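You operate a simulated robot arm through the tools that you are given. There is no shell and no other tool.

You are at the controls of a simulated two-armed robot. One attempt, no reset.

## Task
Bleed and unclamp the leak jig, move its valve to FAULT and mop the puddle off the bench.
Fine: bleed first, then orange lever to OFF; keep the jig dry; FAULT is the cell of the green tray; use the purple cloth and put it back. Set down upright: what you pick out.
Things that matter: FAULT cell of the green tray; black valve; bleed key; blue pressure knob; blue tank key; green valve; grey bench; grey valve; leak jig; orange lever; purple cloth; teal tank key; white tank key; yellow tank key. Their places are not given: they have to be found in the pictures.

It is judged by the outcome, as a careful person would: the job done as asked, and still so three seconds after it is handed in. It fails if anything else is knocked over, pushed out of place, dropped, spilled or broken. Flat cloth is picked up by pressing the open fingertips on it (5 to 10 N) and closing them slowly along it; thin cloth reads only 2 to 8 mm in the jaws.

## Robot
Two 7-joint arms with fingered hands on one trunk that stands fixed in place. Base frame: the origin is at the foot of the trunk, x ahead of it, y to its left, z up; the work surface is at about z = 0.8. Readings come in m, rad, newtons and seconds.
The left shoulder is at [0.08, 0.241, 1.367], the right one opposite. Each reaches about 1.128 m from its shoulder. Payload 4.9 kg a hand.
The tool frame of a hand sits at the grasp point between the pads (the TCP): z along the fingers, y along the line on which they close. The tips reach 0.032 m beyond it. The gripper opens to 0.2 m; its body begins 0.089 m behind the TCP. The gripper is a hand of 4 fingers: y runs from the thumb to the fingers, the wrist lies at [0, 0, -0.267] in the tool frame, and closing takes about 1.5 s.
Orientation is told as [roll, pitch, yaw] about the base's x, y, z axes, in that order, counted from this pose: with the fingers straight down and closing along the base's y, the tool's x points along the base's -x, its y along +y and its z along -z.

## Interface
- The arms move only by the tool jog_arm. It takes "left_deltas", "right_deltas" or both (then of equal length, played together; a hand with none holds still); each is a list of rows, each an object (a shift or turn left out is 0, a gripper value left out holds the last) with "travel": the shift along the tool's x, y, z in units of 25 mm (1.0 is 25 mm), a list of three; "delta_rot": the turn, a rotation vector about the tool's x, y, z in units of 8 degrees (1.0 is 8 degrees), a list of three; "fingers": the closure, from 0 (fully open) to 1 (shut). In form: [{"travel": [x, y, z], "delta_rot": [ax, ay, az], "fingers": fingers}, ...]. A call has 1 to 20 rows; each row shifts and turns the commanded pose from where the row before left it, along the tool's axes as they then stand. A call with a number of a shift or a turn outside -1 to 1 is refused whole. A row lasts 0.2 s, in which the tool goes at most 0.05 m and 0.15 rad; a call with a longer step from one row to the next is refused whole, and so is a gripper value outside its range. A pose out of reach is approached as far as the arm can. The call stops where the force on the tool passes 90 N (or 10 N more than at its start, if that is more) or the arm is blocked; 0.2 s more then pass. The fingers move at their own pace (about 0.072 m/s each) and stop on an object; they squeeze with about 23 N. The grip force told is the motor's: it shows also when the fingers shut on nothing. Time passes only in rows, and 0.2 s behind the last, so rows that do not move let the fingers close. It gives the time, the measured TCP pose, the force on the tool (base axes), the opening and the grip force at its end, in the units of the frame above (readings bear some noise), with the torque about the TCP (base axes, N m) and any sound that the robot's microphone picked up.
- Cameras (640 x 400 px; columns grow to the right, rows downward): "scene" is now at [0.1165, 0.01, 1.5402]; the picture's right is [0.12, -0.99, 0.00], its down [-0.58, -0.07, -0.81] and it looks along [0.81, 0.10, -0.58] (base axes); focal length 311 px, centre (320, 200). "left" rides on the left gripper at [-0.069, -0.069, -0.116] in its tool frame; the picture's right is [0.71, -0.71, 0.00], its down [0.54, 0.54, -0.64] and it looks along [0.45, 0.45, 0.77] (tool axes); focal length 226 px, centre (320, 200). "right" rides on the right gripper at [0.069, -0.069, -0.116] in its tool frame; the picture's right is [0.71, 0.71, 0.00], its down [-0.54, 0.54, -0.64] and it looks along [-0.45, 0.45, 0.77] (tool axes); focal length 226 px, centre (320, 200).
- camera(camera): a new picture of that camera. No time passes.
- raise_lower(by): slides the trunk up (or, below 0, down) by that many m; the arms and the scene camera ride with it, the base frame stays. It gives what a move gives, with no picture.
- preshape(shape, hand): the hand has 4 fingers and takes this shape, open, in about a second: jaw (thumb against the fingers, like two jaws); tri (thumb and two fingers); tip (a fingertip pinch); poke (one finger out to press); point (the index stretched); flat (the hand flat); cup (the hand cupped); fist (a fist). The gripper value then closes the fingers along that shape, each until it touches; the sizes above hold for jaw. It gives what a move gives, with no picture.
- aim_head(pan, tilt): turns the head with the scene camera to pan (to the left, within 1.501 rad either way) and tilt (down, from -0.506 to 1.204), counted from straight ahead of the robot. It gives what a move gives.
- probe_pixels(camera, pixels): for up to 12 pixels [column, row] of the newest picture of that camera ("zoom" is the newest enlarged one), the place [x, y, z] in the base frame of the surface seen there, good to about 0.002 m. No time passes.
- zoom(camera, box): a new picture of the part [left, top, right, bottom] of that camera's present view, enlarged. No time passes.
- close_job(): hands the job in; it is judged then, once.

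Leave the grippers open and the arms clear of the work at the hand-in unless told otherwise.

The tools are called after "Call:" by a JSON object that holds its "api" and its "payload". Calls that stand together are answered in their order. jog_arm: Moves the arms, as the interface text tells. Its arguments: {"type":"object","properties":{"left_deltas":{"type":"array"},"right_deltas":{"type":"array"}},"required":[]} The other tools are called the same way: raise_lower (by) moves the trunk up or down; preshape (shape, hand) gives the hand a shape; aim_head (pan, tilt) turns the head that bears the scene camera; camera (camera) takes a picture; probe_pixels (camera, pixels) gives the place of the surface under pixels of a picture; zoom (camera, box) takes an enlarged picture of a part of a camera's view; close_job () hands the job in.

At the start:

```text
time: 0.0
left_ee_pos: [0.7404, 0.3335, 1.1964]
left_ee_rot: [0.0, 0.002, 0.001]
left_ft_force: [0.1, 0.2, -0.1]
left_torque: [-0.02, -0.02, 0.01]
left_width: 0.2
left_grasp_force: 0.0
left_shape: jaw
right_ee_pos: [0.7096, -0.142, 1.2396]
right_ee_rot: [0.0, -0.001, 0.0]
right_ft_force: [0.3, -0.3, 1.4]
right_torque: [0.01, 0.0, -0.02]
right_width: 0.2001
right_grasp_force: 0.1
right_shape: jaw
trunk travel left (down, up): [-0.275, 0.565]
head pan, tilt (commanded): [0.117, 0.618]
```

scene: 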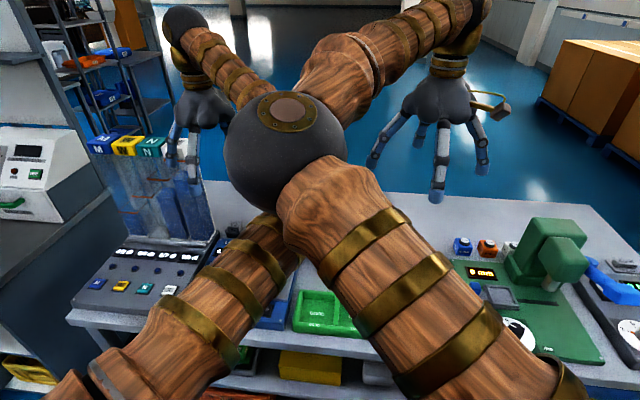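
right: 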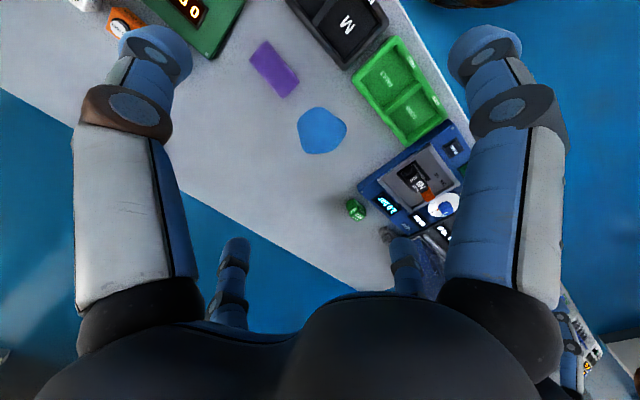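
left: 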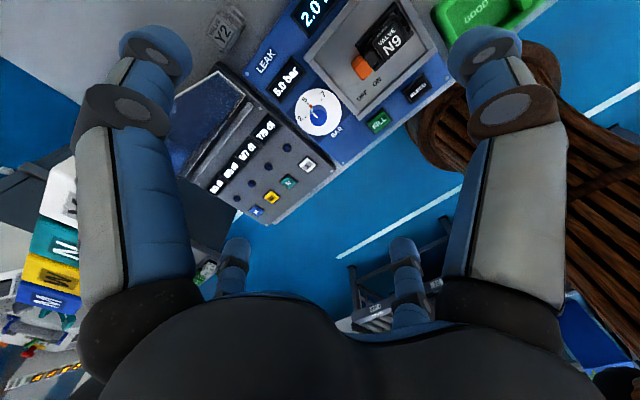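

I see the arms blocking much of the scene view. The left camera shows the leak jig (blue panel with gauge, valve N9, orange lever OFF/ON, FILL and BLEED keys). The right camera shows the purple cloth, the puddle (blue), the green tray. First I take closer pictures without moving anything.

Call:
{"api": "zoom", "payload": {"camera": "left", "box": [160, 0, 560, 250]}}

Call:
{"api": "zoom", "payload": {"camera": "right", "box": [180, 0, 500, 260]}}

Call:
{"api": "zoom", "payload": {"camera": "scene", "box": [60, 180, 360, 400]}}

```text
1.60 times, centred on (360, 125) of left
```

zoom: 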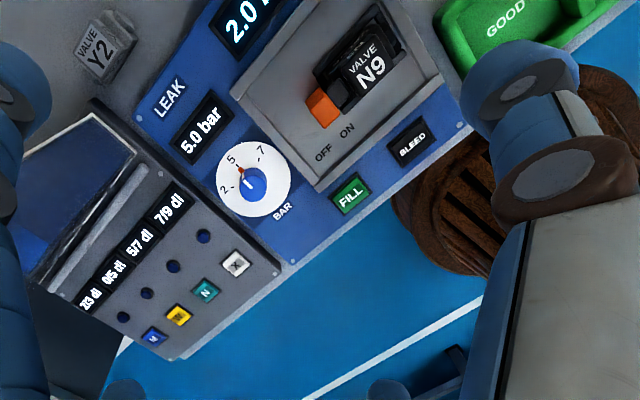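

```text
1.54 times, centred on (340, 130) of right
```

zoom: 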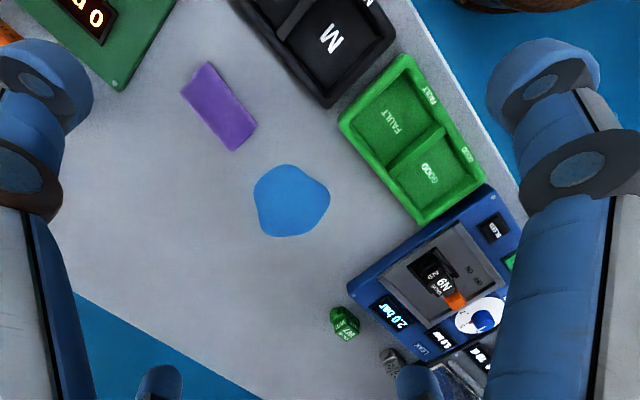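

```text
1.82 times, centred on (210, 290) of scene
```

zoom: 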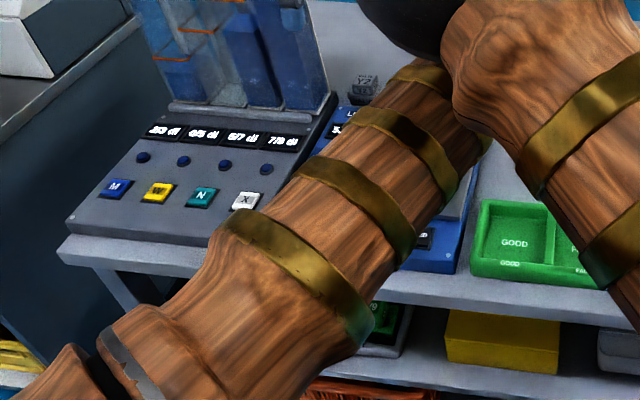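

I probe the jig's features in the left zoom... the newest zoom picture is the scene one, so I use the left camera's raw pixels: BLEED key (416,91), FILL (378,123), orange lever (361,66), valve top (388,42), OFF label (362,97), ON label (377,82), knob (317,115), and right camera's puddle, cloth and tray.

Call:
{"api": "probe_pixels", "payload": {"camera": "left", "pixels": [[416, 91], [378, 123], [361, 66], [388, 42], [362, 97], [377, 82], [318, 115], [285, 84], [370, 40], [408, 20], [230, 28], [317, 14]]}}

Call:
{"api": "probe_pixels", "payload": {"camera": "right", "pixels": [[322, 131], [275, 69], [258, 43], [293, 93], [394, 73], [418, 113], [357, 76], [393, 37], [447, 122], [406, 146], [356, 208], [304, 112]]}}

```text
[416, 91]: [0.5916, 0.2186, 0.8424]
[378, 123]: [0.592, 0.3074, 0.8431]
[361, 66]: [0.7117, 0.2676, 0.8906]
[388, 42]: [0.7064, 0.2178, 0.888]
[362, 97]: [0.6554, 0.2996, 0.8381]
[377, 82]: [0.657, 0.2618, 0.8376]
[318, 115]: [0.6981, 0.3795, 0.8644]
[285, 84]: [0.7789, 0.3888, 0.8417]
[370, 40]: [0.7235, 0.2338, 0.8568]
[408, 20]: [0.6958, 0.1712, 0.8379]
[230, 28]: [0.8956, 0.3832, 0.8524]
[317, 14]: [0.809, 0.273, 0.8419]
```

```text
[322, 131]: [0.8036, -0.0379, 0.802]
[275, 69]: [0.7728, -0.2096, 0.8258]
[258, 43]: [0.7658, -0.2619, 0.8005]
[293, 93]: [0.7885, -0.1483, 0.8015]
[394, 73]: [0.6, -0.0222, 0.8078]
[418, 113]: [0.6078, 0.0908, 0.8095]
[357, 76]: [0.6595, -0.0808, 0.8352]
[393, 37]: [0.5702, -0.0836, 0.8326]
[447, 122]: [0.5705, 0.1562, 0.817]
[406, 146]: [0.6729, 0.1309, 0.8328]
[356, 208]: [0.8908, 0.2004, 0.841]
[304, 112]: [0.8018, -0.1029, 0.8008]
```

The jig sits about x 0.59–0.81, y 0.15–0.40; puddle near (0.80, -0.04), cloth near (0.77, -0.21). To get a clear scene view, I move the right hand 0.25 m to the right and the left hand 0.25 m to the left, staying at height.

Call:
{"api": "jog_arm", "payload": {"left_deltas": [{"travel": [0, 1, 0]}, {"travel": [0, 1, 0]}, {"travel": [0, 1, 0]}, {"travel": [0, 1, 0]}, {"travel": [0, 1, 0]}, {"travel": [0, 1, 0]}, {"travel": [0, 1, 0]}, {"travel": [0, 1, 0]}, {"travel": [0, 1, 0]}, {"travel": [0, 1, 0]}], "right_deltas": [{"travel": [0, -1, 0]}, {"travel": [0, -1, 0]}, {"travel": [0, -1, 0]}, {"travel": [0, -1, 0]}, {"travel": [0, -1, 0]}, {"travel": [0, -1, 0]}, {"travel": [0, -1, 0]}, {"travel": [0, -1, 0]}, {"travel": [0, -1, 0]}, {"travel": [0, -1, 0]}]}}

Call:
{"api": "camera", "payload": {"camera": "scene"}}

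```text
time: 1.8
left_ee_pos: [0.7446, 0.4949, 1.2017]
left_ee_rot: [-0.035, -0.003, -0.065]
left_ft_force: [-3.9, -90.2, 18.7]
left_torque: [-3.04, -1.93, -10.26]
left_width: 0.2
left_grasp_force: 0.0
left_shape: jaw
right_ee_pos: [0.7108, -0.3323, 1.2397]
right_ee_rot: [0.007, 0.0, 0.013]
right_ft_force: [0.5, 2.6, 0.3]
right_torque: [-0.16, 0.04, 0.02]
right_width: 0.2
right_grasp_force: 0.1
right_shape: jaw
trunk travel left (down, up): [-0.275, 0.565]
head pan, tilt (commanded): [0.117, 0.618]
stopped in row 8 (left hand): the force on the tool passed its limit at 96 N (the readings are from after the stop); the commanded pose is now the measured one
```

```text
taken
```

scene: 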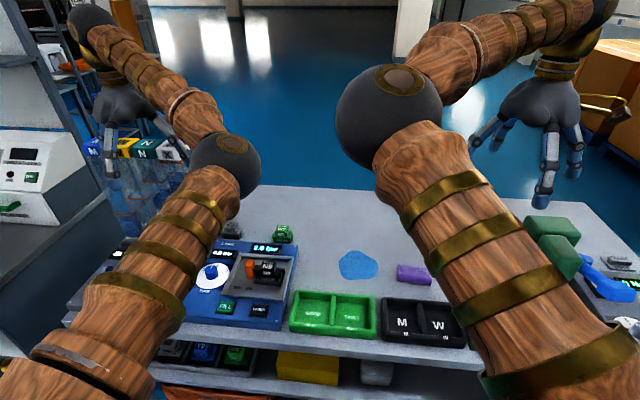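

The left hand met something at y≈0.5 (96 N) – probably the tank tower. I look first before moving away.

Call:
{"api": "camera", "payload": {"camera": "left"}}

Call:
{"api": "zoom", "payload": {"camera": "scene", "box": [40, 60, 280, 240]}}

```text
taken
```

left: 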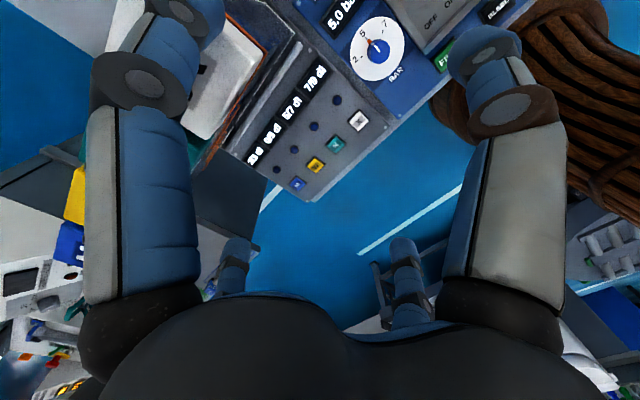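

```text
2.22 times, centred on (160, 150) of scene
```

zoom: 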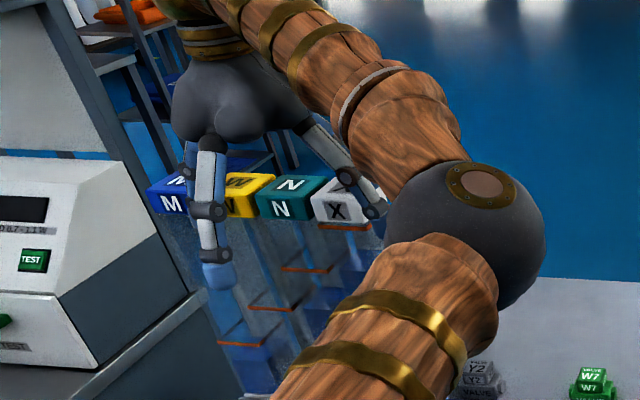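

The hand's fingers are touching the tank tower (the M/W/N/X blocks at its top). I move the left hand straight back to the right, slowly, and then look.

Call:
{"api": "jog_arm", "payload": {"left_deltas": [{"travel": [0, -0.5, 0]}, {"travel": [0, -1, 0]}, {"travel": [0, -1, 0]}, {"travel": [0, -1, 0]}, {"travel": [0, -1, 0]}]}}

Call:
{"api": "camera", "payload": {"camera": "scene"}}

Call:
{"api": "camera", "payload": {"camera": "left"}}

```text
time: 3.0
left_ee_pos: [0.7349, 0.4046, 1.1978]
left_ee_rot: [-0.019, 0.004, -0.027]
left_ft_force: [-1.2, -0.7, 0.3]
left_torque: [0.01, -0.06, 0.01]
left_width: 0.1998
left_grasp_force: 0.0
left_shape: jaw
right_ee_pos: [0.7093, -0.3282, 1.2408]
right_ee_rot: [0.0, 0.0, 0.006]
right_ft_force: [0.0, 0.1, 0.1]
right_torque: [0.0, -0.02, 0.04]
right_width: 0.2
right_grasp_force: 0.1
right_shape: jaw
trunk travel left (down, up): [-0.275, 0.565]
head pan, tilt (commanded): [0.117, 0.618]
```

```text
taken
```

scene: 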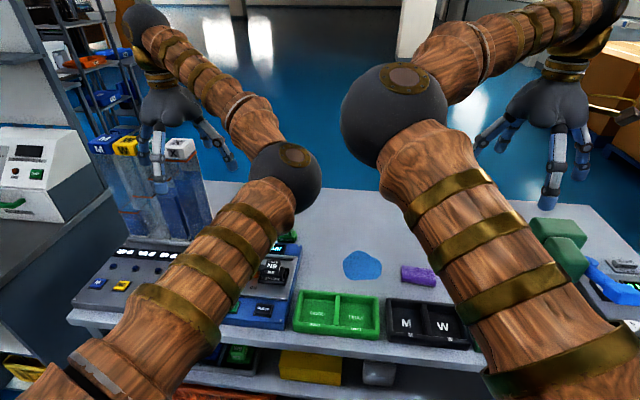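

```text
taken
```

left: 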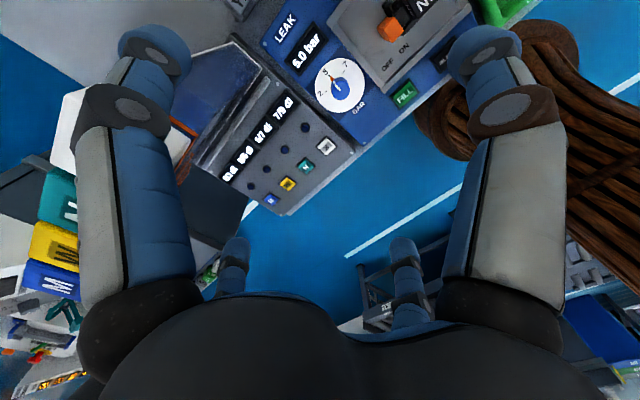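

The tower and panel appear at the same pixel positions as at the start (M block ~ (100,145), key panel unchanged). I zoom to verify the tower is unharmed.

Call:
{"api": "zoom", "payload": {"camera": "scene", "box": [60, 100, 260, 300]}}

```text
2.00 times, centred on (160, 200) of scene
```

zoom: 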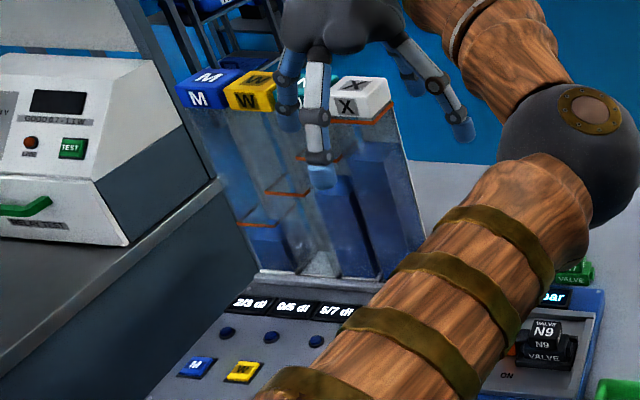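

The tower stands in place. Now I move the left hand away from the tower: 0.2 m to the right and 0.075 m forward, staying high, so that its camera looks down at the jig.

Call:
{"api": "jog_arm", "payload": {"left_deltas": [{"travel": [0, -1, 0]}, {"travel": [0, -1, 0]}, {"travel": [0, -1, 0]}, {"travel": [0, -1, 0]}, {"travel": [0, -1, 0]}, {"travel": [-1, -1, 0]}, {"travel": [-1, -1, 0]}, {"travel": [-1, -1, 0]}]}}

Call:
{"api": "camera", "payload": {"camera": "left"}}

Call:
{"api": "camera", "payload": {"camera": "scene"}}

```text
time: 4.8
left_ee_pos: [0.807, 0.2006, 1.2035]
left_ee_rot: [-0.02, 0.001, -0.027]
left_ft_force: [0.4, -1.0, -1.5]
left_torque: [-0.01, 0.01, -0.01]
left_width: 0.2
left_grasp_force: 0.2
left_shape: jaw
right_ee_pos: [0.7123, -0.3285, 1.2394]
right_ee_rot: [0.0, 0.001, 0.007]
right_ft_force: [-0.7, -0.3, 0.3]
right_torque: [0.04, 0.01, -0.01]
right_width: 0.2
right_grasp_force: 0.0
right_shape: jaw
trunk travel left (down, up): [-0.275, 0.565]
head pan, tilt (commanded): [0.117, 0.618]
```

```text
taken
```

left: 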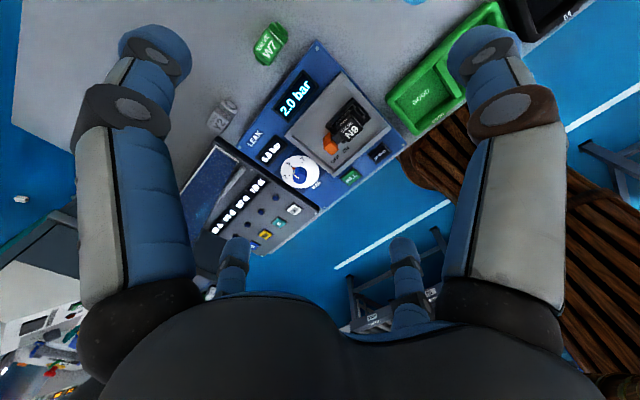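

```text
taken
```

scene: 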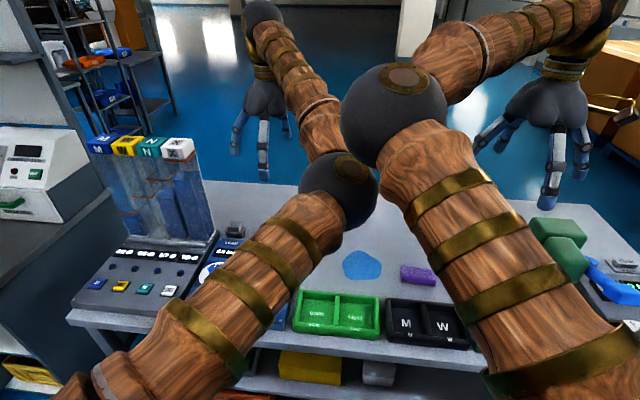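

The four tank caps stand in a row, fine. I zoom in on the jig in the left picture.

Call:
{"api": "zoom", "payload": {"camera": "left", "box": [230, 30, 420, 220]}}

Call:
{"api": "probe_pixels", "payload": {"camera": "zoom", "pixels": [[320, 200], [400, 230]]}}

```text
2.11 times, centred on (325, 125) of left
```

zoom: 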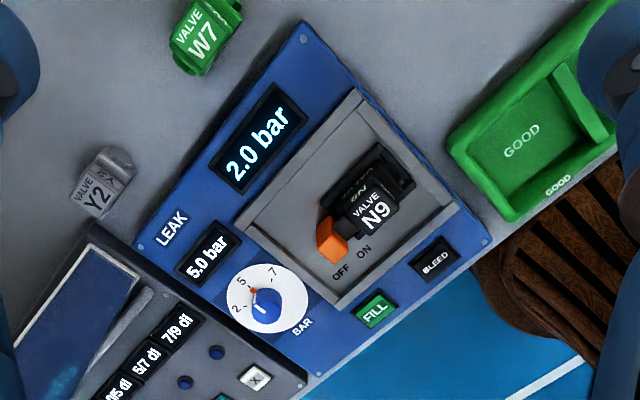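

```text
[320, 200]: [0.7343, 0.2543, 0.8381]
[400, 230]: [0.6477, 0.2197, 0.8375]
```

I probe details of the jig in this zoom: valve top, lever, labels, clamp body, frame corners, BLEED key edges.

Call:
{"api": "probe_pixels", "payload": {"camera": "zoom", "pixels": [[375, 212], [388, 225], [360, 190], [380, 160], [405, 182], [332, 240], [325, 225], [345, 248], [341, 274], [364, 252], [436, 260], [395, 200]]}}

Call:
{"api": "probe_pixels", "payload": {"camera": "zoom", "pixels": [[425, 265], [447, 255], [437, 248], [435, 272], [375, 310], [265, 305], [303, 30], [487, 240], [236, 222], [358, 95], [455, 208], [338, 302]]}}

Call:
{"api": "zoom", "payload": {"camera": "left", "box": [310, 80, 400, 180]}}

```text
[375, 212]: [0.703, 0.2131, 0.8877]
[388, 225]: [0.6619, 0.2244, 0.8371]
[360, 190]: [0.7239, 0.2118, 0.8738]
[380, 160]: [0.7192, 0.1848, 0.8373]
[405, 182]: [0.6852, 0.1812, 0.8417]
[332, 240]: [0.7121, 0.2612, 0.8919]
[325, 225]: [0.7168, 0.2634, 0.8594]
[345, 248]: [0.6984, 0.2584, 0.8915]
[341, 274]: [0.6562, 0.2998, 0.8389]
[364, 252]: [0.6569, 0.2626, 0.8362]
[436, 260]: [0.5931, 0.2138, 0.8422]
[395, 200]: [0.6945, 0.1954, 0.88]
```

```text
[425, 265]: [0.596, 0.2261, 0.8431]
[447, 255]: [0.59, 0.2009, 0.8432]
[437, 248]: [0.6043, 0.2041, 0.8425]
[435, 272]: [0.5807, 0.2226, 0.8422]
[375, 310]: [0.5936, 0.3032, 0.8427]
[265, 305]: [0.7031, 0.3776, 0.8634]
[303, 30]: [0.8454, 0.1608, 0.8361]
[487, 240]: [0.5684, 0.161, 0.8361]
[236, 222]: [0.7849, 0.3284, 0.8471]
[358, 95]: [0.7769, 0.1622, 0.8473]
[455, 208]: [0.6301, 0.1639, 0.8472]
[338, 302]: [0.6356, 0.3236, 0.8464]
```

```text
4.00 times, centred on (355, 130) of left
```

zoom: 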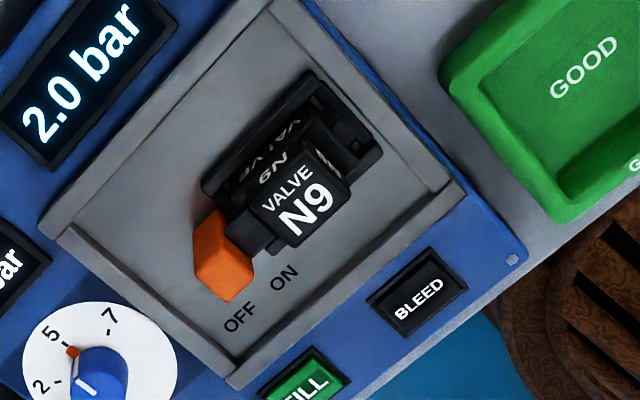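

The jig reads 2.0 bar (actual) with set 5.0 bar; lever is at ON (y≈0.26), OFF label at y≈0.30. I lower the left hand 0.15 m at its present spot, which is clear of everything, for a closer view of lever and clamp.

Call:
{"api": "jog_arm", "payload": {"left_deltas": [{"travel": [0, 0, 1]}, {"travel": [0, 0, 1]}, {"travel": [0, 0, 1]}, {"travel": [0, 0, 1]}, {"travel": [0, 0, 1]}, {"travel": [0, 0, 1]}]}}

Call:
{"api": "camera", "payload": {"camera": "left"}}

Call:
{"api": "zoom", "payload": {"camera": "left", "box": [240, 20, 440, 220]}}

```text
time: 6.2
left_ee_pos: [0.8088, 0.2001, 1.0503]
left_ee_rot: [-0.022, 0.001, -0.027]
left_ft_force: [-0.5, -0.3, 0.4]
left_torque: [-0.03, -0.01, 0.02]
left_width: 0.1999
left_grasp_force: 0.1
left_shape: jaw
right_ee_pos: [0.711, -0.3268, 1.2405]
right_ee_rot: [0.0, 0.001, 0.006]
right_ft_force: [0.0, 0.0, -0.6]
right_torque: [-0.03, 0.04, -0.02]
right_width: 0.1997
right_grasp_force: 0.0
right_shape: jaw
trunk travel left (down, up): [-0.275, 0.565]
head pan, tilt (commanded): [0.117, 0.618]
```

```text
taken
```

left: 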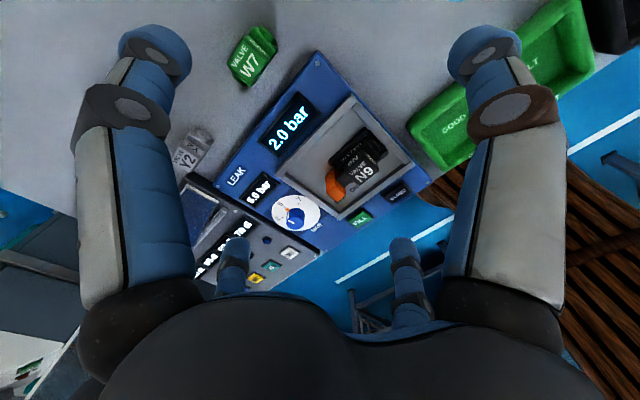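

```text
2.00 times, centred on (340, 120) of left
```

zoom: 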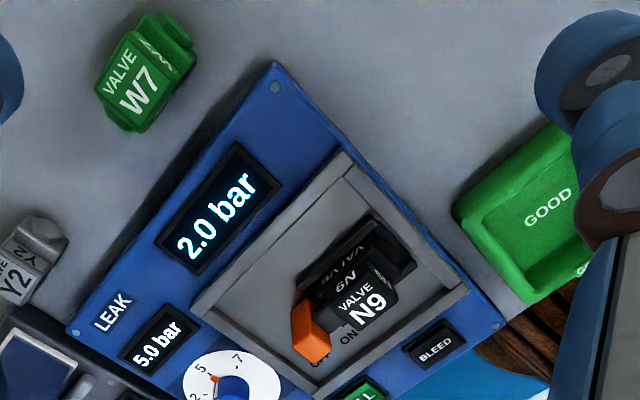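

I probe the fingertips of the left hand in its own camera to learn the hand geometry: pixels (155,45), (485,45), (237,250), (403,250), plus the lever/valve again.

Call:
{"api": "probe_pixels", "payload": {"camera": "left", "pixels": [[155, 45], [485, 45], [237, 248], [403, 248], [130, 85], [500, 110], [130, 200], [500, 200], [230, 290], [410, 290]]}}

Call:
{"api": "probe_pixels", "payload": {"camera": "zoom", "pixels": [[310, 345], [318, 335], [300, 320], [365, 308], [350, 250], [385, 290], [410, 250], [372, 218], [330, 320], [345, 280], [303, 300], [328, 355]]}}

```text
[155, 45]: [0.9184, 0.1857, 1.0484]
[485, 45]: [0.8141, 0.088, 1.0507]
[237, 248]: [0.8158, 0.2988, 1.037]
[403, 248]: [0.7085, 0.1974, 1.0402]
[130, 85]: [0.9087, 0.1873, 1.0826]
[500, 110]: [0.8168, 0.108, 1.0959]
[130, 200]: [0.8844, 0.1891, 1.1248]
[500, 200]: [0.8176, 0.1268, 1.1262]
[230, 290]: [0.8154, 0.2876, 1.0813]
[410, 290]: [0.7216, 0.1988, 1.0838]
```

```text
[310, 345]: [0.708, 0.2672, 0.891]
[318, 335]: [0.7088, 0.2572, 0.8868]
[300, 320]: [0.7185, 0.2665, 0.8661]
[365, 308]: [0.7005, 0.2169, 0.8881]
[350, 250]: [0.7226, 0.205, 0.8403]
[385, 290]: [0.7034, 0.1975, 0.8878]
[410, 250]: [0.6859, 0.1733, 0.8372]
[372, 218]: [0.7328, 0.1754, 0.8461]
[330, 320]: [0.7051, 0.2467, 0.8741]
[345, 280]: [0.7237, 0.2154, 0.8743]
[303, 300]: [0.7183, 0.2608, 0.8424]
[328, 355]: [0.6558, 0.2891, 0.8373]
```

The hand has four fingers set in a cross about 0.1 m from the TCP. I set the left hand to the "poke" shape (up here, clear) for pressing the BLEED key, and look at where the finger tip is.

Call:
{"api": "preshape", "payload": {"hand": "left", "shape": "poke"}}

Call:
{"api": "camera", "payload": {"camera": "left"}}

```text
time: 7.1
left_ee_pos: [0.807, 0.1991, 1.0502]
left_ee_rot: [-0.021, 0.003, -0.029]
left_ft_force: [-1.1, -0.2, -0.2]
left_torque: [-0.01, -0.01, -0.01]
left_width: 0.0002
left_grasp_force: 0.1
left_shape: poke
right_ee_pos: [0.7125, -0.3288, 1.2398]
right_ee_rot: [-0.001, -0.001, 0.006]
right_ft_force: [0.7, -0.1, 0.5]
right_torque: [0.0, 0.0, 0.01]
right_width: 0.1996
right_grasp_force: 0.2
right_shape: jaw
trunk travel left (down, up): [-0.275, 0.565]
head pan, tilt (commanded): [0.117, 0.618]
```

```text
taken
```

left: 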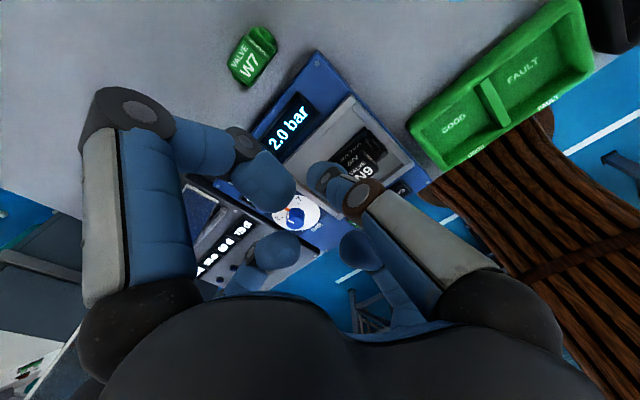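

I zoom in and probe tips of the fingers in poke shape.

Call:
{"api": "zoom", "payload": {"camera": "left", "box": [220, 120, 420, 320]}}

Call:
{"api": "probe_pixels", "payload": {"camera": "left", "pixels": [[322, 178], [270, 185], [272, 250], [358, 250], [358, 198], [242, 140], [230, 290], [390, 280], [335, 185], [130, 110]]}}

```text
2.00 times, centred on (320, 220) of left
```

zoom: 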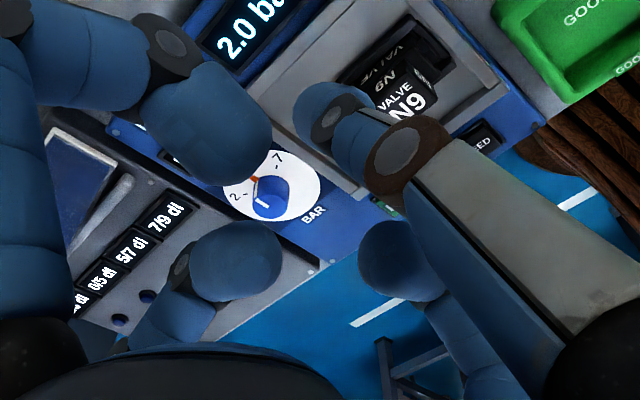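

```text
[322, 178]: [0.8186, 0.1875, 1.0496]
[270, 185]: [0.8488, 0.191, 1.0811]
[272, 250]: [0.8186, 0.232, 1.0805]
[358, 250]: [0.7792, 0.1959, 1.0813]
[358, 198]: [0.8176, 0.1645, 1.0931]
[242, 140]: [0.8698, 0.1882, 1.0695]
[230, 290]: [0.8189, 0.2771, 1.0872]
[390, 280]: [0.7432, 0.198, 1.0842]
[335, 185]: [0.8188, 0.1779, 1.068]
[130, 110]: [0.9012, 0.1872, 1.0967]
```

The extended finger is the one near the TCP (tip about the TCP), others are curled ~3 cm higher. Plan: raise slightly, bring the left TCP over the BLEED key (0.593, 0.213), tilt the hand 20° so the curled fingers stay off the valve. Meanwhile the right hand goes back toward y≈-0.18 so its camera can watch the jig display.

Call:
{"api": "jog_arm", "payload": {"left_deltas": [{"travel": [0, 0, -1]}, {"travel": [1, 0, -0.5]}, {"travel": [1, 0, 0]}, {"travel": [1, 0, 0]}, {"travel": [1, 0, 0]}, {"travel": [1, 0, 0]}, {"travel": [1, 0, 0]}, {"travel": [1, 0.2, 0]}, {"travel": [1, 0.2, 0]}, {"travel": [0.5, 0, 0]}], "right_deltas": [{"travel": [0, 0, 0]}, {"travel": [0, 1, 0]}, {"travel": [0, 1, 0]}, {"travel": [0, 1, 0]}, {"travel": [0, 1, 0]}, {"travel": [0, 1, 0]}, {"travel": [0, 1, 0]}, {"travel": [0, 0, 0]}, {"travel": [0, 0, 0]}, {"travel": [0, 0, 0]}]}}

Call:
{"api": "camera", "payload": {"camera": "left"}}

Call:
{"api": "camera", "payload": {"camera": "right"}}

Call:
{"api": "camera", "payload": {"camera": "scene"}}

```text
time: 9.3
left_ee_pos: [0.5951, 0.2153, 1.0889]
left_ee_rot: [-0.02, 0.004, -0.027]
left_ft_force: [0.9, -0.1, -0.2]
left_torque: [-0.02, 0.0, 0.02]
left_width: 0.0
left_grasp_force: 0.0
left_shape: poke
right_ee_pos: [0.7118, -0.1788, 1.2409]
right_ee_rot: [0.0, -0.001, 0.006]
right_ft_force: [-0.5, 0.2, 0.6]
right_torque: [-0.02, -0.01, 0.0]
right_width: 0.1999
right_grasp_force: 0.1
right_shape: jaw
trunk travel left (down, up): [-0.275, 0.565]
head pan, tilt (commanded): [0.117, 0.618]
```

```text
taken
```

left: 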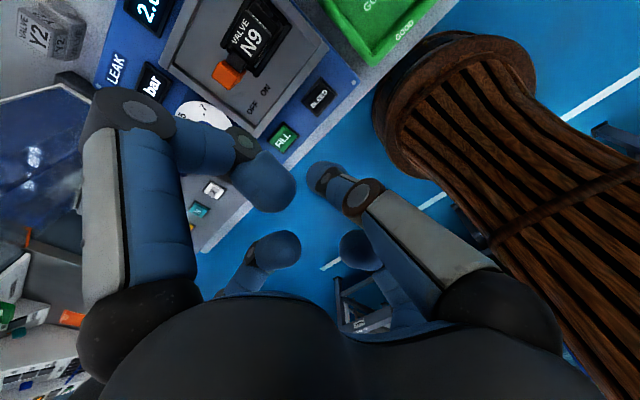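

```text
taken
```

right: 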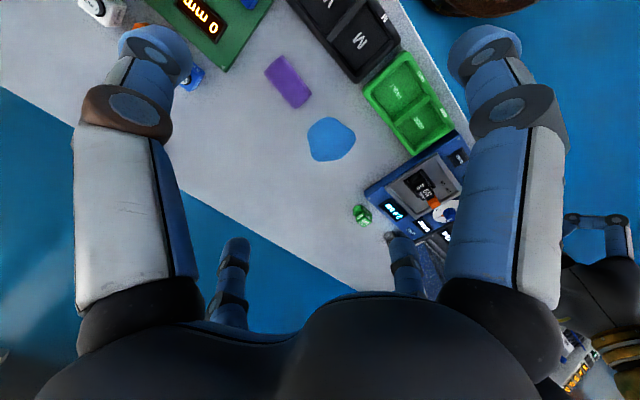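

```text
taken
```

scene: 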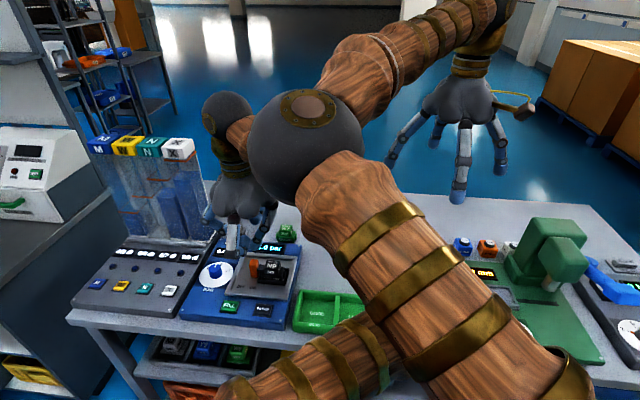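

The scene camera now sees the jig. I zoom there.

Call:
{"api": "zoom", "payload": {"camera": "scene", "box": [170, 200, 330, 330]}}

Call:
{"api": "zoom", "payload": {"camera": "right", "box": [340, 110, 500, 260]}}

```text
3.08 times, centred on (250, 265) of scene
```

zoom: 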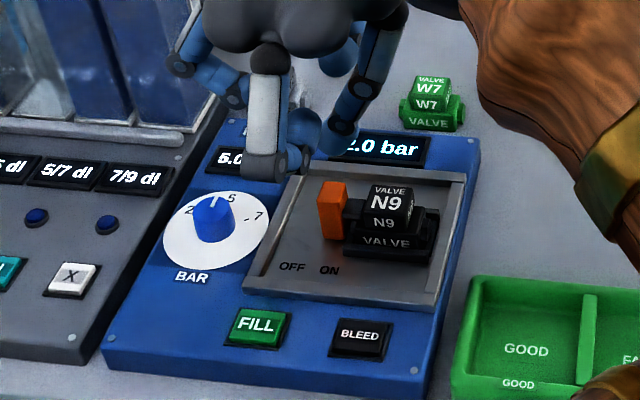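

```text
2.67 times, centred on (420, 185) of right
```

zoom: 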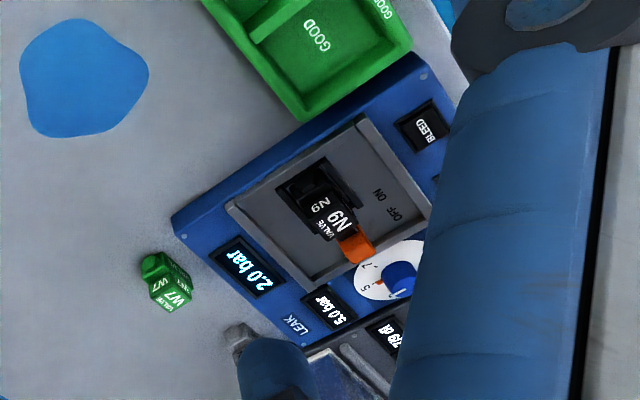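

Excellent view. I probe the lever, valve and labels in the scene zoom... (the newest zoom is the right one, so I use scene raw pixels after re-zooming). First re-zoom tighter on the lever/valve.

Call:
{"api": "zoom", "payload": {"camera": "scene", "box": [230, 235, 300, 285]}}

Call:
{"api": "probe_pixels", "payload": {"camera": "zoom", "pixels": [[185, 160], [180, 220], [200, 290], [240, 160], [330, 160], [330, 240], [330, 310], [270, 250], [260, 300], [180, 130], [225, 130], [400, 270]]}}

```text
8.00 times, centred on (265, 260) of scene
```

zoom: 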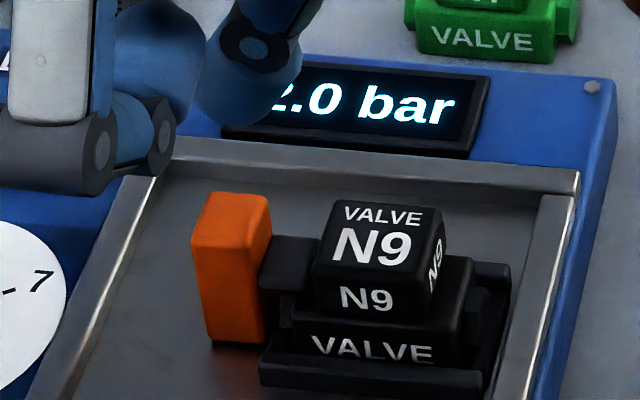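

```text
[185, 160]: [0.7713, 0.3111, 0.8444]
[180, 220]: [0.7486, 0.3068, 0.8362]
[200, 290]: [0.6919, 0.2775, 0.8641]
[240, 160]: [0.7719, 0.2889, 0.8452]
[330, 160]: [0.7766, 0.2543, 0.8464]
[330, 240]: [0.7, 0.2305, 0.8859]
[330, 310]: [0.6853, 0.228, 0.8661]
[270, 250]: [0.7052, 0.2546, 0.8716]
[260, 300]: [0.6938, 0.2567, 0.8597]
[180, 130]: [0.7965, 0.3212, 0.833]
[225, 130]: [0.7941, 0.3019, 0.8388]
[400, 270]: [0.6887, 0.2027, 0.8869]
```

The lever is an upright orange block (x 0.69–0.716, y 0.257–0.278, top z 0.892) with a clamp bar to the valve; OFF is toward +y. First bleed. I probe the BLEED key in the scene picture at raw pixel (263,309) and neighbours, and tilt the left hand by 20° in place.

Call:
{"api": "probe_pixels", "payload": {"camera": "scene", "pixels": [[263, 309], [253, 312], [274, 310], [265, 304], [260, 315], [232, 306]]}}

Call:
{"api": "jog_arm", "payload": {"left_deltas": [{"delta_rot": [0, -1, 0]}, {"delta_rot": [0, -1, 0]}, {"delta_rot": [0.15, -0.5, -0.2]}, {}]}}

Call:
{"api": "camera", "payload": {"camera": "left"}}

Call:
{"api": "camera", "payload": {"camera": "scene"}}

```text
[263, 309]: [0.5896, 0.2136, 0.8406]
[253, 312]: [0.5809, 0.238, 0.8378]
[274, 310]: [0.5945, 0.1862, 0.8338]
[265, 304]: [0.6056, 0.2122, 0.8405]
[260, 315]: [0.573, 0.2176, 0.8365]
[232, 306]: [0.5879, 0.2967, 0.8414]
```

```text
time: 10.3
left_ee_pos: [0.5956, 0.2155, 1.0884]
left_ee_rot: [-0.051, -0.348, 0.009]
left_ft_force: [-0.4, -0.3, -0.3]
left_torque: [0.0, -0.01, 0.02]
left_width: 0.0
left_grasp_force: 0.1
left_shape: poke
right_ee_pos: [0.711, -0.1781, 1.2409]
right_ee_rot: [-0.001, 0.002, 0.008]
right_ft_force: [-0.5, 0.0, 0.4]
right_torque: [0.01, -0.02, 0.03]
right_width: 0.1999
right_grasp_force: 0.1
right_shape: jaw
trunk travel left (down, up): [-0.275, 0.565]
head pan, tilt (commanded): [0.117, 0.618]
```

```text
taken
```

left: 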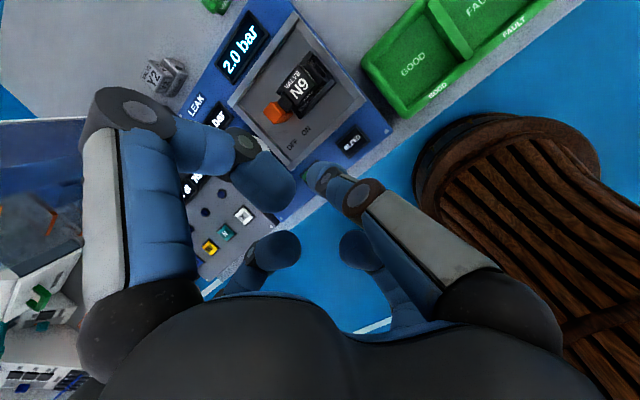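

```text
taken
```

scene: 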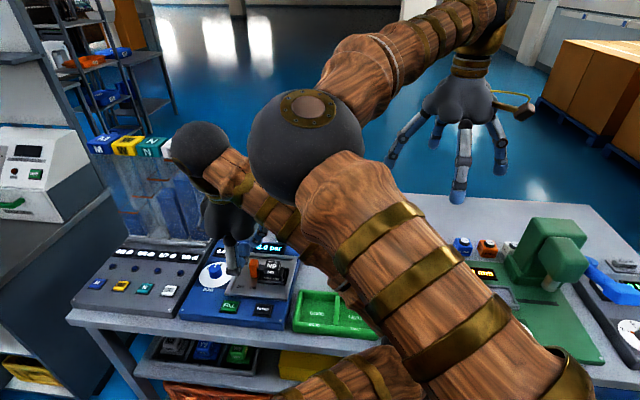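

The hand is tilted. I zoom in on the finger tip in the left camera (around (315,175)) and probe its place.

Call:
{"api": "zoom", "payload": {"camera": "left", "box": [270, 120, 400, 230]}}

Call:
{"api": "probe_pixels", "payload": {"camera": "left", "pixels": [[310, 172], [318, 176], [325, 182], [308, 180], [352, 138]]}}

```text
3.64 times, centred on (335, 175) of left
```

zoom: 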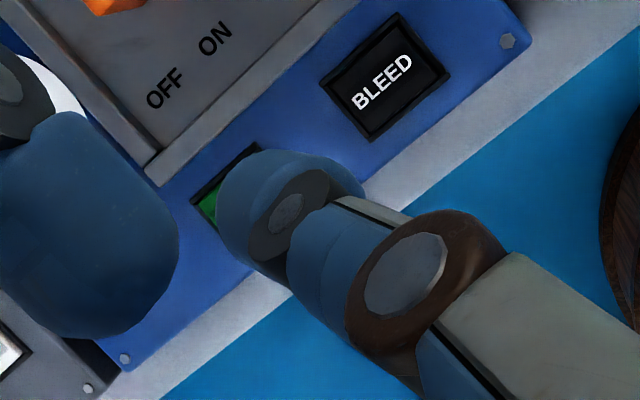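

```text
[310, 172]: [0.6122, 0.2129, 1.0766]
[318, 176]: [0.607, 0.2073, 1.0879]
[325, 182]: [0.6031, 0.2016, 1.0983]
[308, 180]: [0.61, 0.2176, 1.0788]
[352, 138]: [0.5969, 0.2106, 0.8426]
```

The tip is on the TCP axis, about 2–3 cm beyond it. I now descend to about 3 cm above the BLEED key: target TCP ≈ (0.583, 0.213, 0.90), correcting the small roll.

Call:
{"api": "jog_arm", "payload": {"left_deltas": [{"travel": [0.38, 0, 0.86], "delta_rot": [-0.35, 0, 0]}, {"travel": [0.38, 0, 0.86]}, {"travel": [0.38, 0, 0.86]}, {"travel": [0.38, 0, 0.86]}, {"travel": [0.38, 0, 0.86]}, {"travel": [0.38, 0, 0.86]}, {"travel": [0.38, 0, 0.86]}, {"travel": [0.38, 0, 0.86]}]}}

Call:
{"api": "zoom", "payload": {"camera": "left", "box": [230, 80, 430, 250]}}

Call:
{"api": "camera", "payload": {"camera": "scene"}}

```text
time: 12.1
left_ee_pos: [0.58, 0.2149, 0.9004]
left_ee_rot: [-0.003, -0.347, 0.009]
left_ft_force: [-0.5, 0.3, -0.3]
left_torque: [-0.03, 0.0, 0.01]
left_width: 0.0
left_grasp_force: 0.0
left_shape: poke
right_ee_pos: [0.7108, -0.1783, 1.2419]
right_ee_rot: [0.001, -0.001, 0.007]
right_ft_force: [0.7, 0.2, 0.0]
right_torque: [0.0, 0.01, 0.01]
right_width: 0.2002
right_grasp_force: 0.1
right_shape: jaw
trunk travel left (down, up): [-0.275, 0.565]
head pan, tilt (commanded): [0.117, 0.618]
```

```text
2.35 times, centred on (330, 165) of left
```

zoom: 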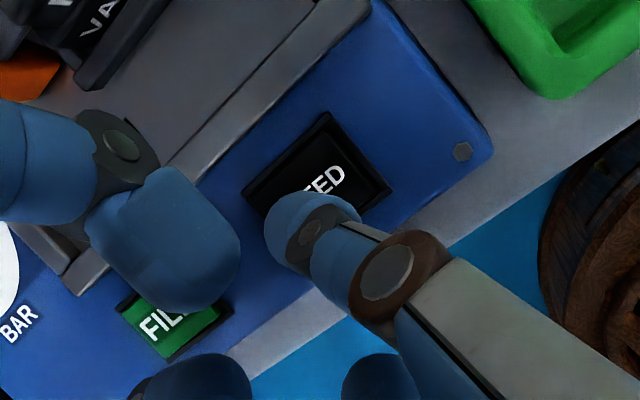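

```text
taken
```

scene: 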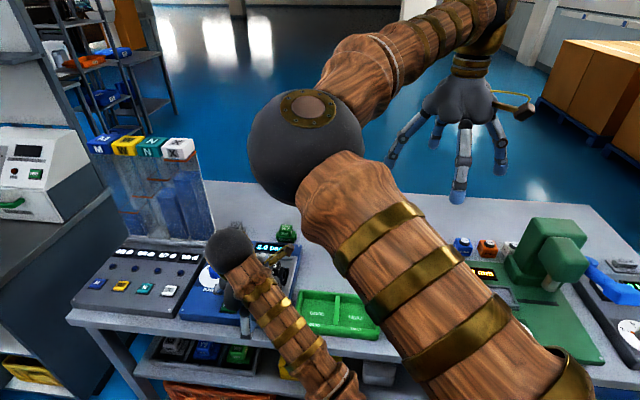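

The tip hovers over BLEED (its text still half visible). I go down straight 25 mm in small rows and read the force.

Call:
{"api": "jog_arm", "payload": {"left_deltas": [{"travel": [0.068, -0.03, 0.188]}, {"travel": [0.068, 0, 0.188]}, {"travel": [0.068, 0, 0.188]}, {"travel": [0.068, 0, 0.188]}, {"travel": [0.068, 0, 0.188]}]}}

Call:
{"api": "zoom", "payload": {"camera": "left", "box": [230, 80, 430, 250]}}

Call:
{"api": "zoom", "payload": {"camera": "right", "box": [360, 110, 480, 240]}}

```text
time: 13.3
left_ee_pos: [0.5803, 0.2134, 0.8767]
left_ee_rot: [-0.004, -0.346, 0.008]
left_ft_force: [0.2, -0.3, 0.0]
left_torque: [0.02, -0.01, 0.0]
left_width: 0.0001
left_grasp_force: 0.1
left_shape: poke
right_ee_pos: [0.7116, -0.1784, 1.2402]
right_ee_rot: [0.0, -0.001, 0.007]
right_ft_force: [0.2, -0.4, -0.3]
right_torque: [-0.01, 0.0, 0.03]
right_width: 0.1998
right_grasp_force: 0.0
right_shape: jaw
trunk travel left (down, up): [-0.275, 0.565]
head pan, tilt (commanded): [0.117, 0.618]
```

```text
2.35 times, centred on (330, 165) of left
```

zoom: 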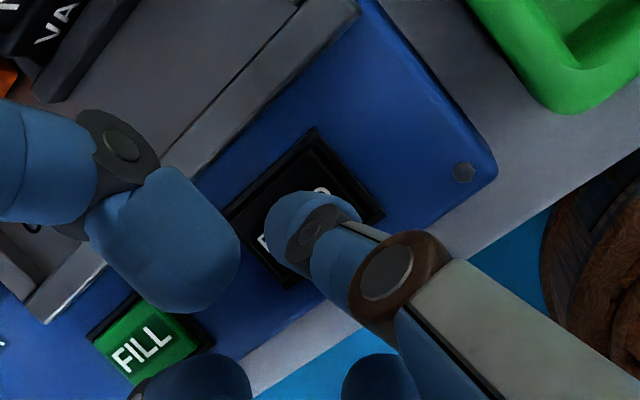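

```text
3.08 times, centred on (420, 175) of right
```

zoom: 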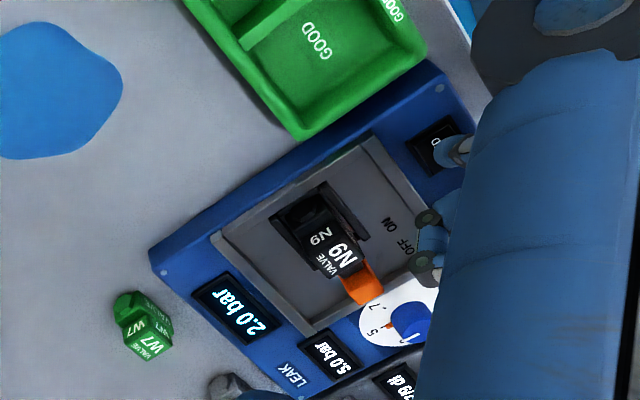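

The tip is centred over the key, not touching yet. I press on in 2.5 mm rows.

Call:
{"api": "jog_arm", "payload": {"left_deltas": [{"travel": [0.034, 0, 0.094]}, {"travel": [0.034, 0, 0.094]}, {"travel": [0.034, 0, 0.094]}]}}

```text
time: 14.1
left_ee_pos: [0.5811, 0.2128, 0.8701]
left_ee_rot: [-0.002, -0.35, 0.009]
left_ft_force: [0.5, -0.9, 9.6]
left_torque: [-0.01, -0.06, 0.01]
left_width: 0.0
left_grasp_force: 0.1
left_shape: poke
right_ee_pos: [0.7108, -0.1788, 1.2424]
right_ee_rot: [0.001, -0.001, 0.007]
right_ft_force: [-0.4, 0.8, -0.4]
right_torque: [0.01, -0.02, 0.01]
right_width: 0.2
right_grasp_force: 0.0
right_shape: jaw
trunk travel left (down, up): [-0.275, 0.565]
head pan, tilt (commanded): [0.117, 0.618]
heard: click
```

A click was heard with 9.6 N on the key. I look at the display in the right camera (around (394,210)).

Call:
{"api": "zoom", "payload": {"camera": "right", "box": [360, 110, 480, 240]}}

```text
3.08 times, centred on (420, 175) of right
```

zoom: 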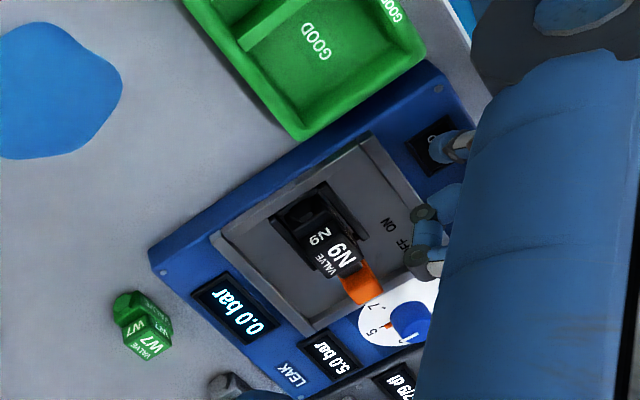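

The display reads 0.0 bar. I hold a moment, then lift straight off and check it stays at zero.

Call:
{"api": "jog_arm", "payload": {"left_deltas": [{}, {}, {"travel": [-0.17, 0, -0.47]}, {"travel": [-0.34, 0, -0.94]}, {"travel": [-0.34, 0, -0.94]}, {"travel": [-0.34, 0, -0.94]}, {"travel": [-0.34, 0, -0.94]}]}}

Call:
{"api": "zoom", "payload": {"camera": "right", "box": [360, 110, 480, 240]}}

Call:
{"api": "camera", "payload": {"camera": "scene"}}

```text
time: 15.7
left_ee_pos: [0.5797, 0.2133, 0.9805]
left_ee_rot: [-0.003, -0.347, 0.009]
left_ft_force: [0.0, 0.8, 0.5]
left_torque: [0.02, 0.0, 0.02]
left_width: 0.0
left_grasp_force: 0.0
left_shape: poke
right_ee_pos: [0.711, -0.1789, 1.2409]
right_ee_rot: [0.0, -0.001, 0.007]
right_ft_force: [1.2, 0.5, -0.2]
right_torque: [0.05, 0.03, 0.0]
right_width: 0.1995
right_grasp_force: 0.0
right_shape: jaw
trunk travel left (down, up): [-0.275, 0.565]
head pan, tilt (commanded): [0.117, 0.618]
```

```text
3.08 times, centred on (420, 175) of right
```

zoom: 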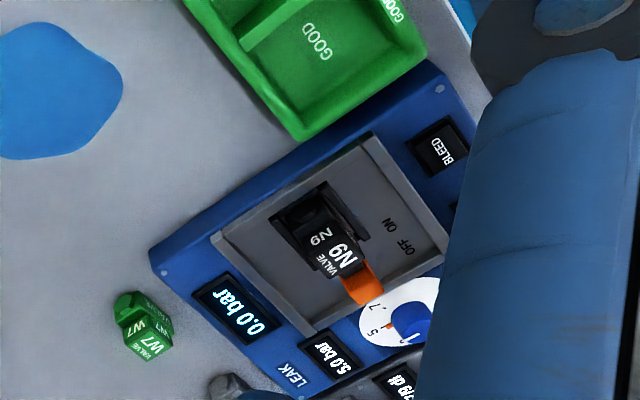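

```text
taken
```

scene: 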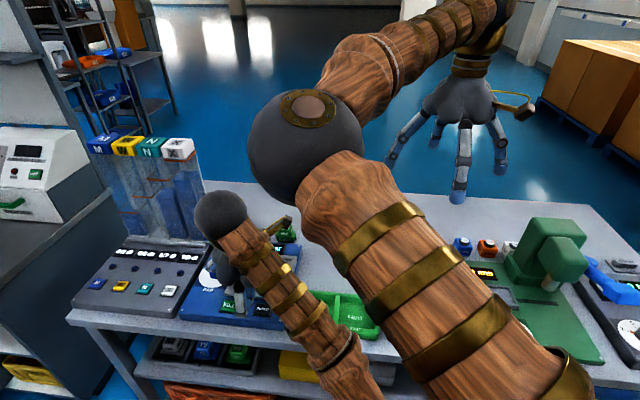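

Pressure stays at 0.0 bar. Next the lever: I plan to pinch it front-to-back (along x) and slide it to +y. I raise the left hand, take off the tilt and turn it by -45° first, watching forces.

Call:
{"api": "jog_arm", "payload": {"left_deltas": [{"travel": [-0.34, 0, -0.94]}, {"travel": [-0.34, 0, -0.94]}, {"travel": [-0.34, 0, -0.94]}, {"travel": [-0.34, 0, -0.94]}, {"delta_rot": [0, 1, 0]}, {"delta_rot": [0, 1, 0]}, {"delta_rot": [0, 0.5, 0]}, {"delta_rot": [0, 0, 1]}, {"delta_rot": [0, 0, 1]}, {"delta_rot": [0, 0, 1]}, {"delta_rot": [0, 0, 1]}, {"delta_rot": [0, 0, 1]}]}}

Call:
{"api": "camera", "payload": {"camera": "scene"}}

```text
time: 18.3
left_ee_pos: [0.5819, 0.2146, 1.0797]
left_ee_rot: [-0.004, 0.001, -0.693]
left_ft_force: [0.4, 0.2, -0.3]
left_torque: [-0.02, 0.0, 0.02]
left_width: 0.0
left_grasp_force: 0.1
left_shape: poke
right_ee_pos: [0.7116, -0.1788, 1.2409]
right_ee_rot: [-0.002, 0.0, 0.009]
right_ft_force: [0.0, 1.4, 0.6]
right_torque: [0.0, -0.03, 0.04]
right_width: 0.2
right_grasp_force: 0.2
right_shape: jaw
trunk travel left (down, up): [-0.275, 0.565]
head pan, tilt (commanded): [0.117, 0.618]
```

```text
taken
```

scene: 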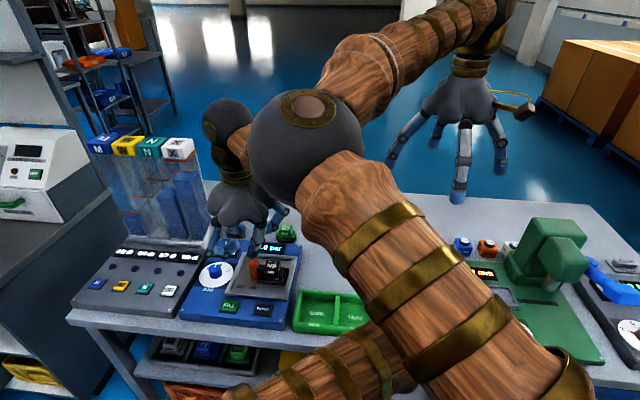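

Fine so far. I finish the turn to -90° and switch to the "tip" shape at this height.

Call:
{"api": "jog_arm", "payload": {"left_deltas": [{"delta_rot": [0, 0, 1]}, {"delta_rot": [0, 0, 1]}, {"delta_rot": [0, 0, 1]}, {"delta_rot": [0, 0, 1]}, {"delta_rot": [0, 0, 1]}, {"delta_rot": [0, 0, 1]}, {"delta_rot": [0, 0, 0.3]}]}}

Call:
{"api": "preshape", "payload": {"hand": "left", "shape": "tip"}}

Call:
{"api": "camera", "payload": {"camera": "left"}}

Call:
{"api": "camera", "payload": {"camera": "scene"}}

```text
time: 19.9
left_ee_pos: [0.582, 0.2132, 1.081]
left_ee_rot: [-0.002, -0.003, -1.574]
left_ft_force: [-0.3, 1.0, 1.1]
left_torque: [0.0, -0.04, 0.02]
left_width: 0.0
left_grasp_force: 0.2
left_shape: poke
right_ee_pos: [0.7114, -0.1775, 1.2419]
right_ee_rot: [0.001, 0.0, 0.008]
right_ft_force: [-0.7, 0.2, 0.4]
right_torque: [0.0, 0.03, 0.0]
right_width: 0.1998
right_grasp_force: 0.1
right_shape: jaw
trunk travel left (down, up): [-0.275, 0.565]
head pan, tilt (commanded): [0.117, 0.618]
```

```text
time: 20.8
left_ee_pos: [0.5824, 0.2134, 1.0813]
left_ee_rot: [-0.003, -0.004, -1.569]
left_ft_force: [0.0, -0.3, 0.1]
left_torque: [0.02, 0.0, -0.02]
left_width: 0.1999
left_grasp_force: 0.1
left_shape: tip
right_ee_pos: [0.7107, -0.1781, 1.2414]
right_ee_rot: [0.001, 0.0, 0.007]
right_ft_force: [0.3, 0.0, 0.5]
right_torque: [-0.01, 0.02, 0.0]
right_width: 0.1998
right_grasp_force: 0.1
right_shape: jaw
trunk travel left (down, up): [-0.275, 0.565]
head pan, tilt (commanded): [0.117, 0.618]
```

```text
taken
```

left: 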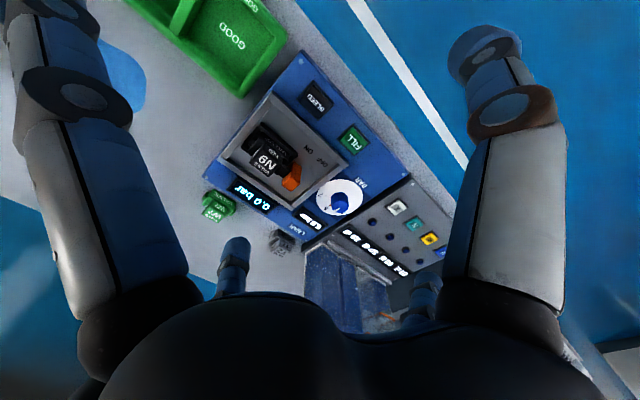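

```text
taken
```

scene: 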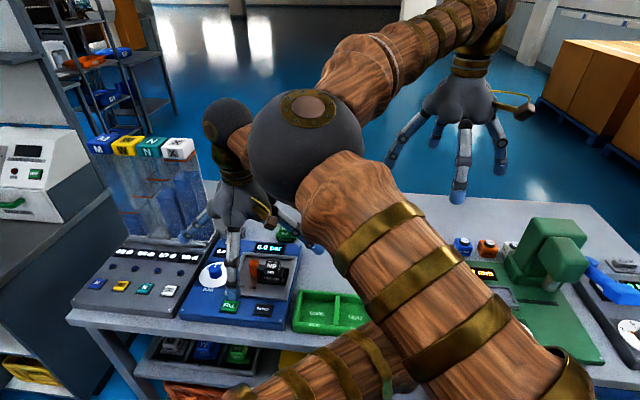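

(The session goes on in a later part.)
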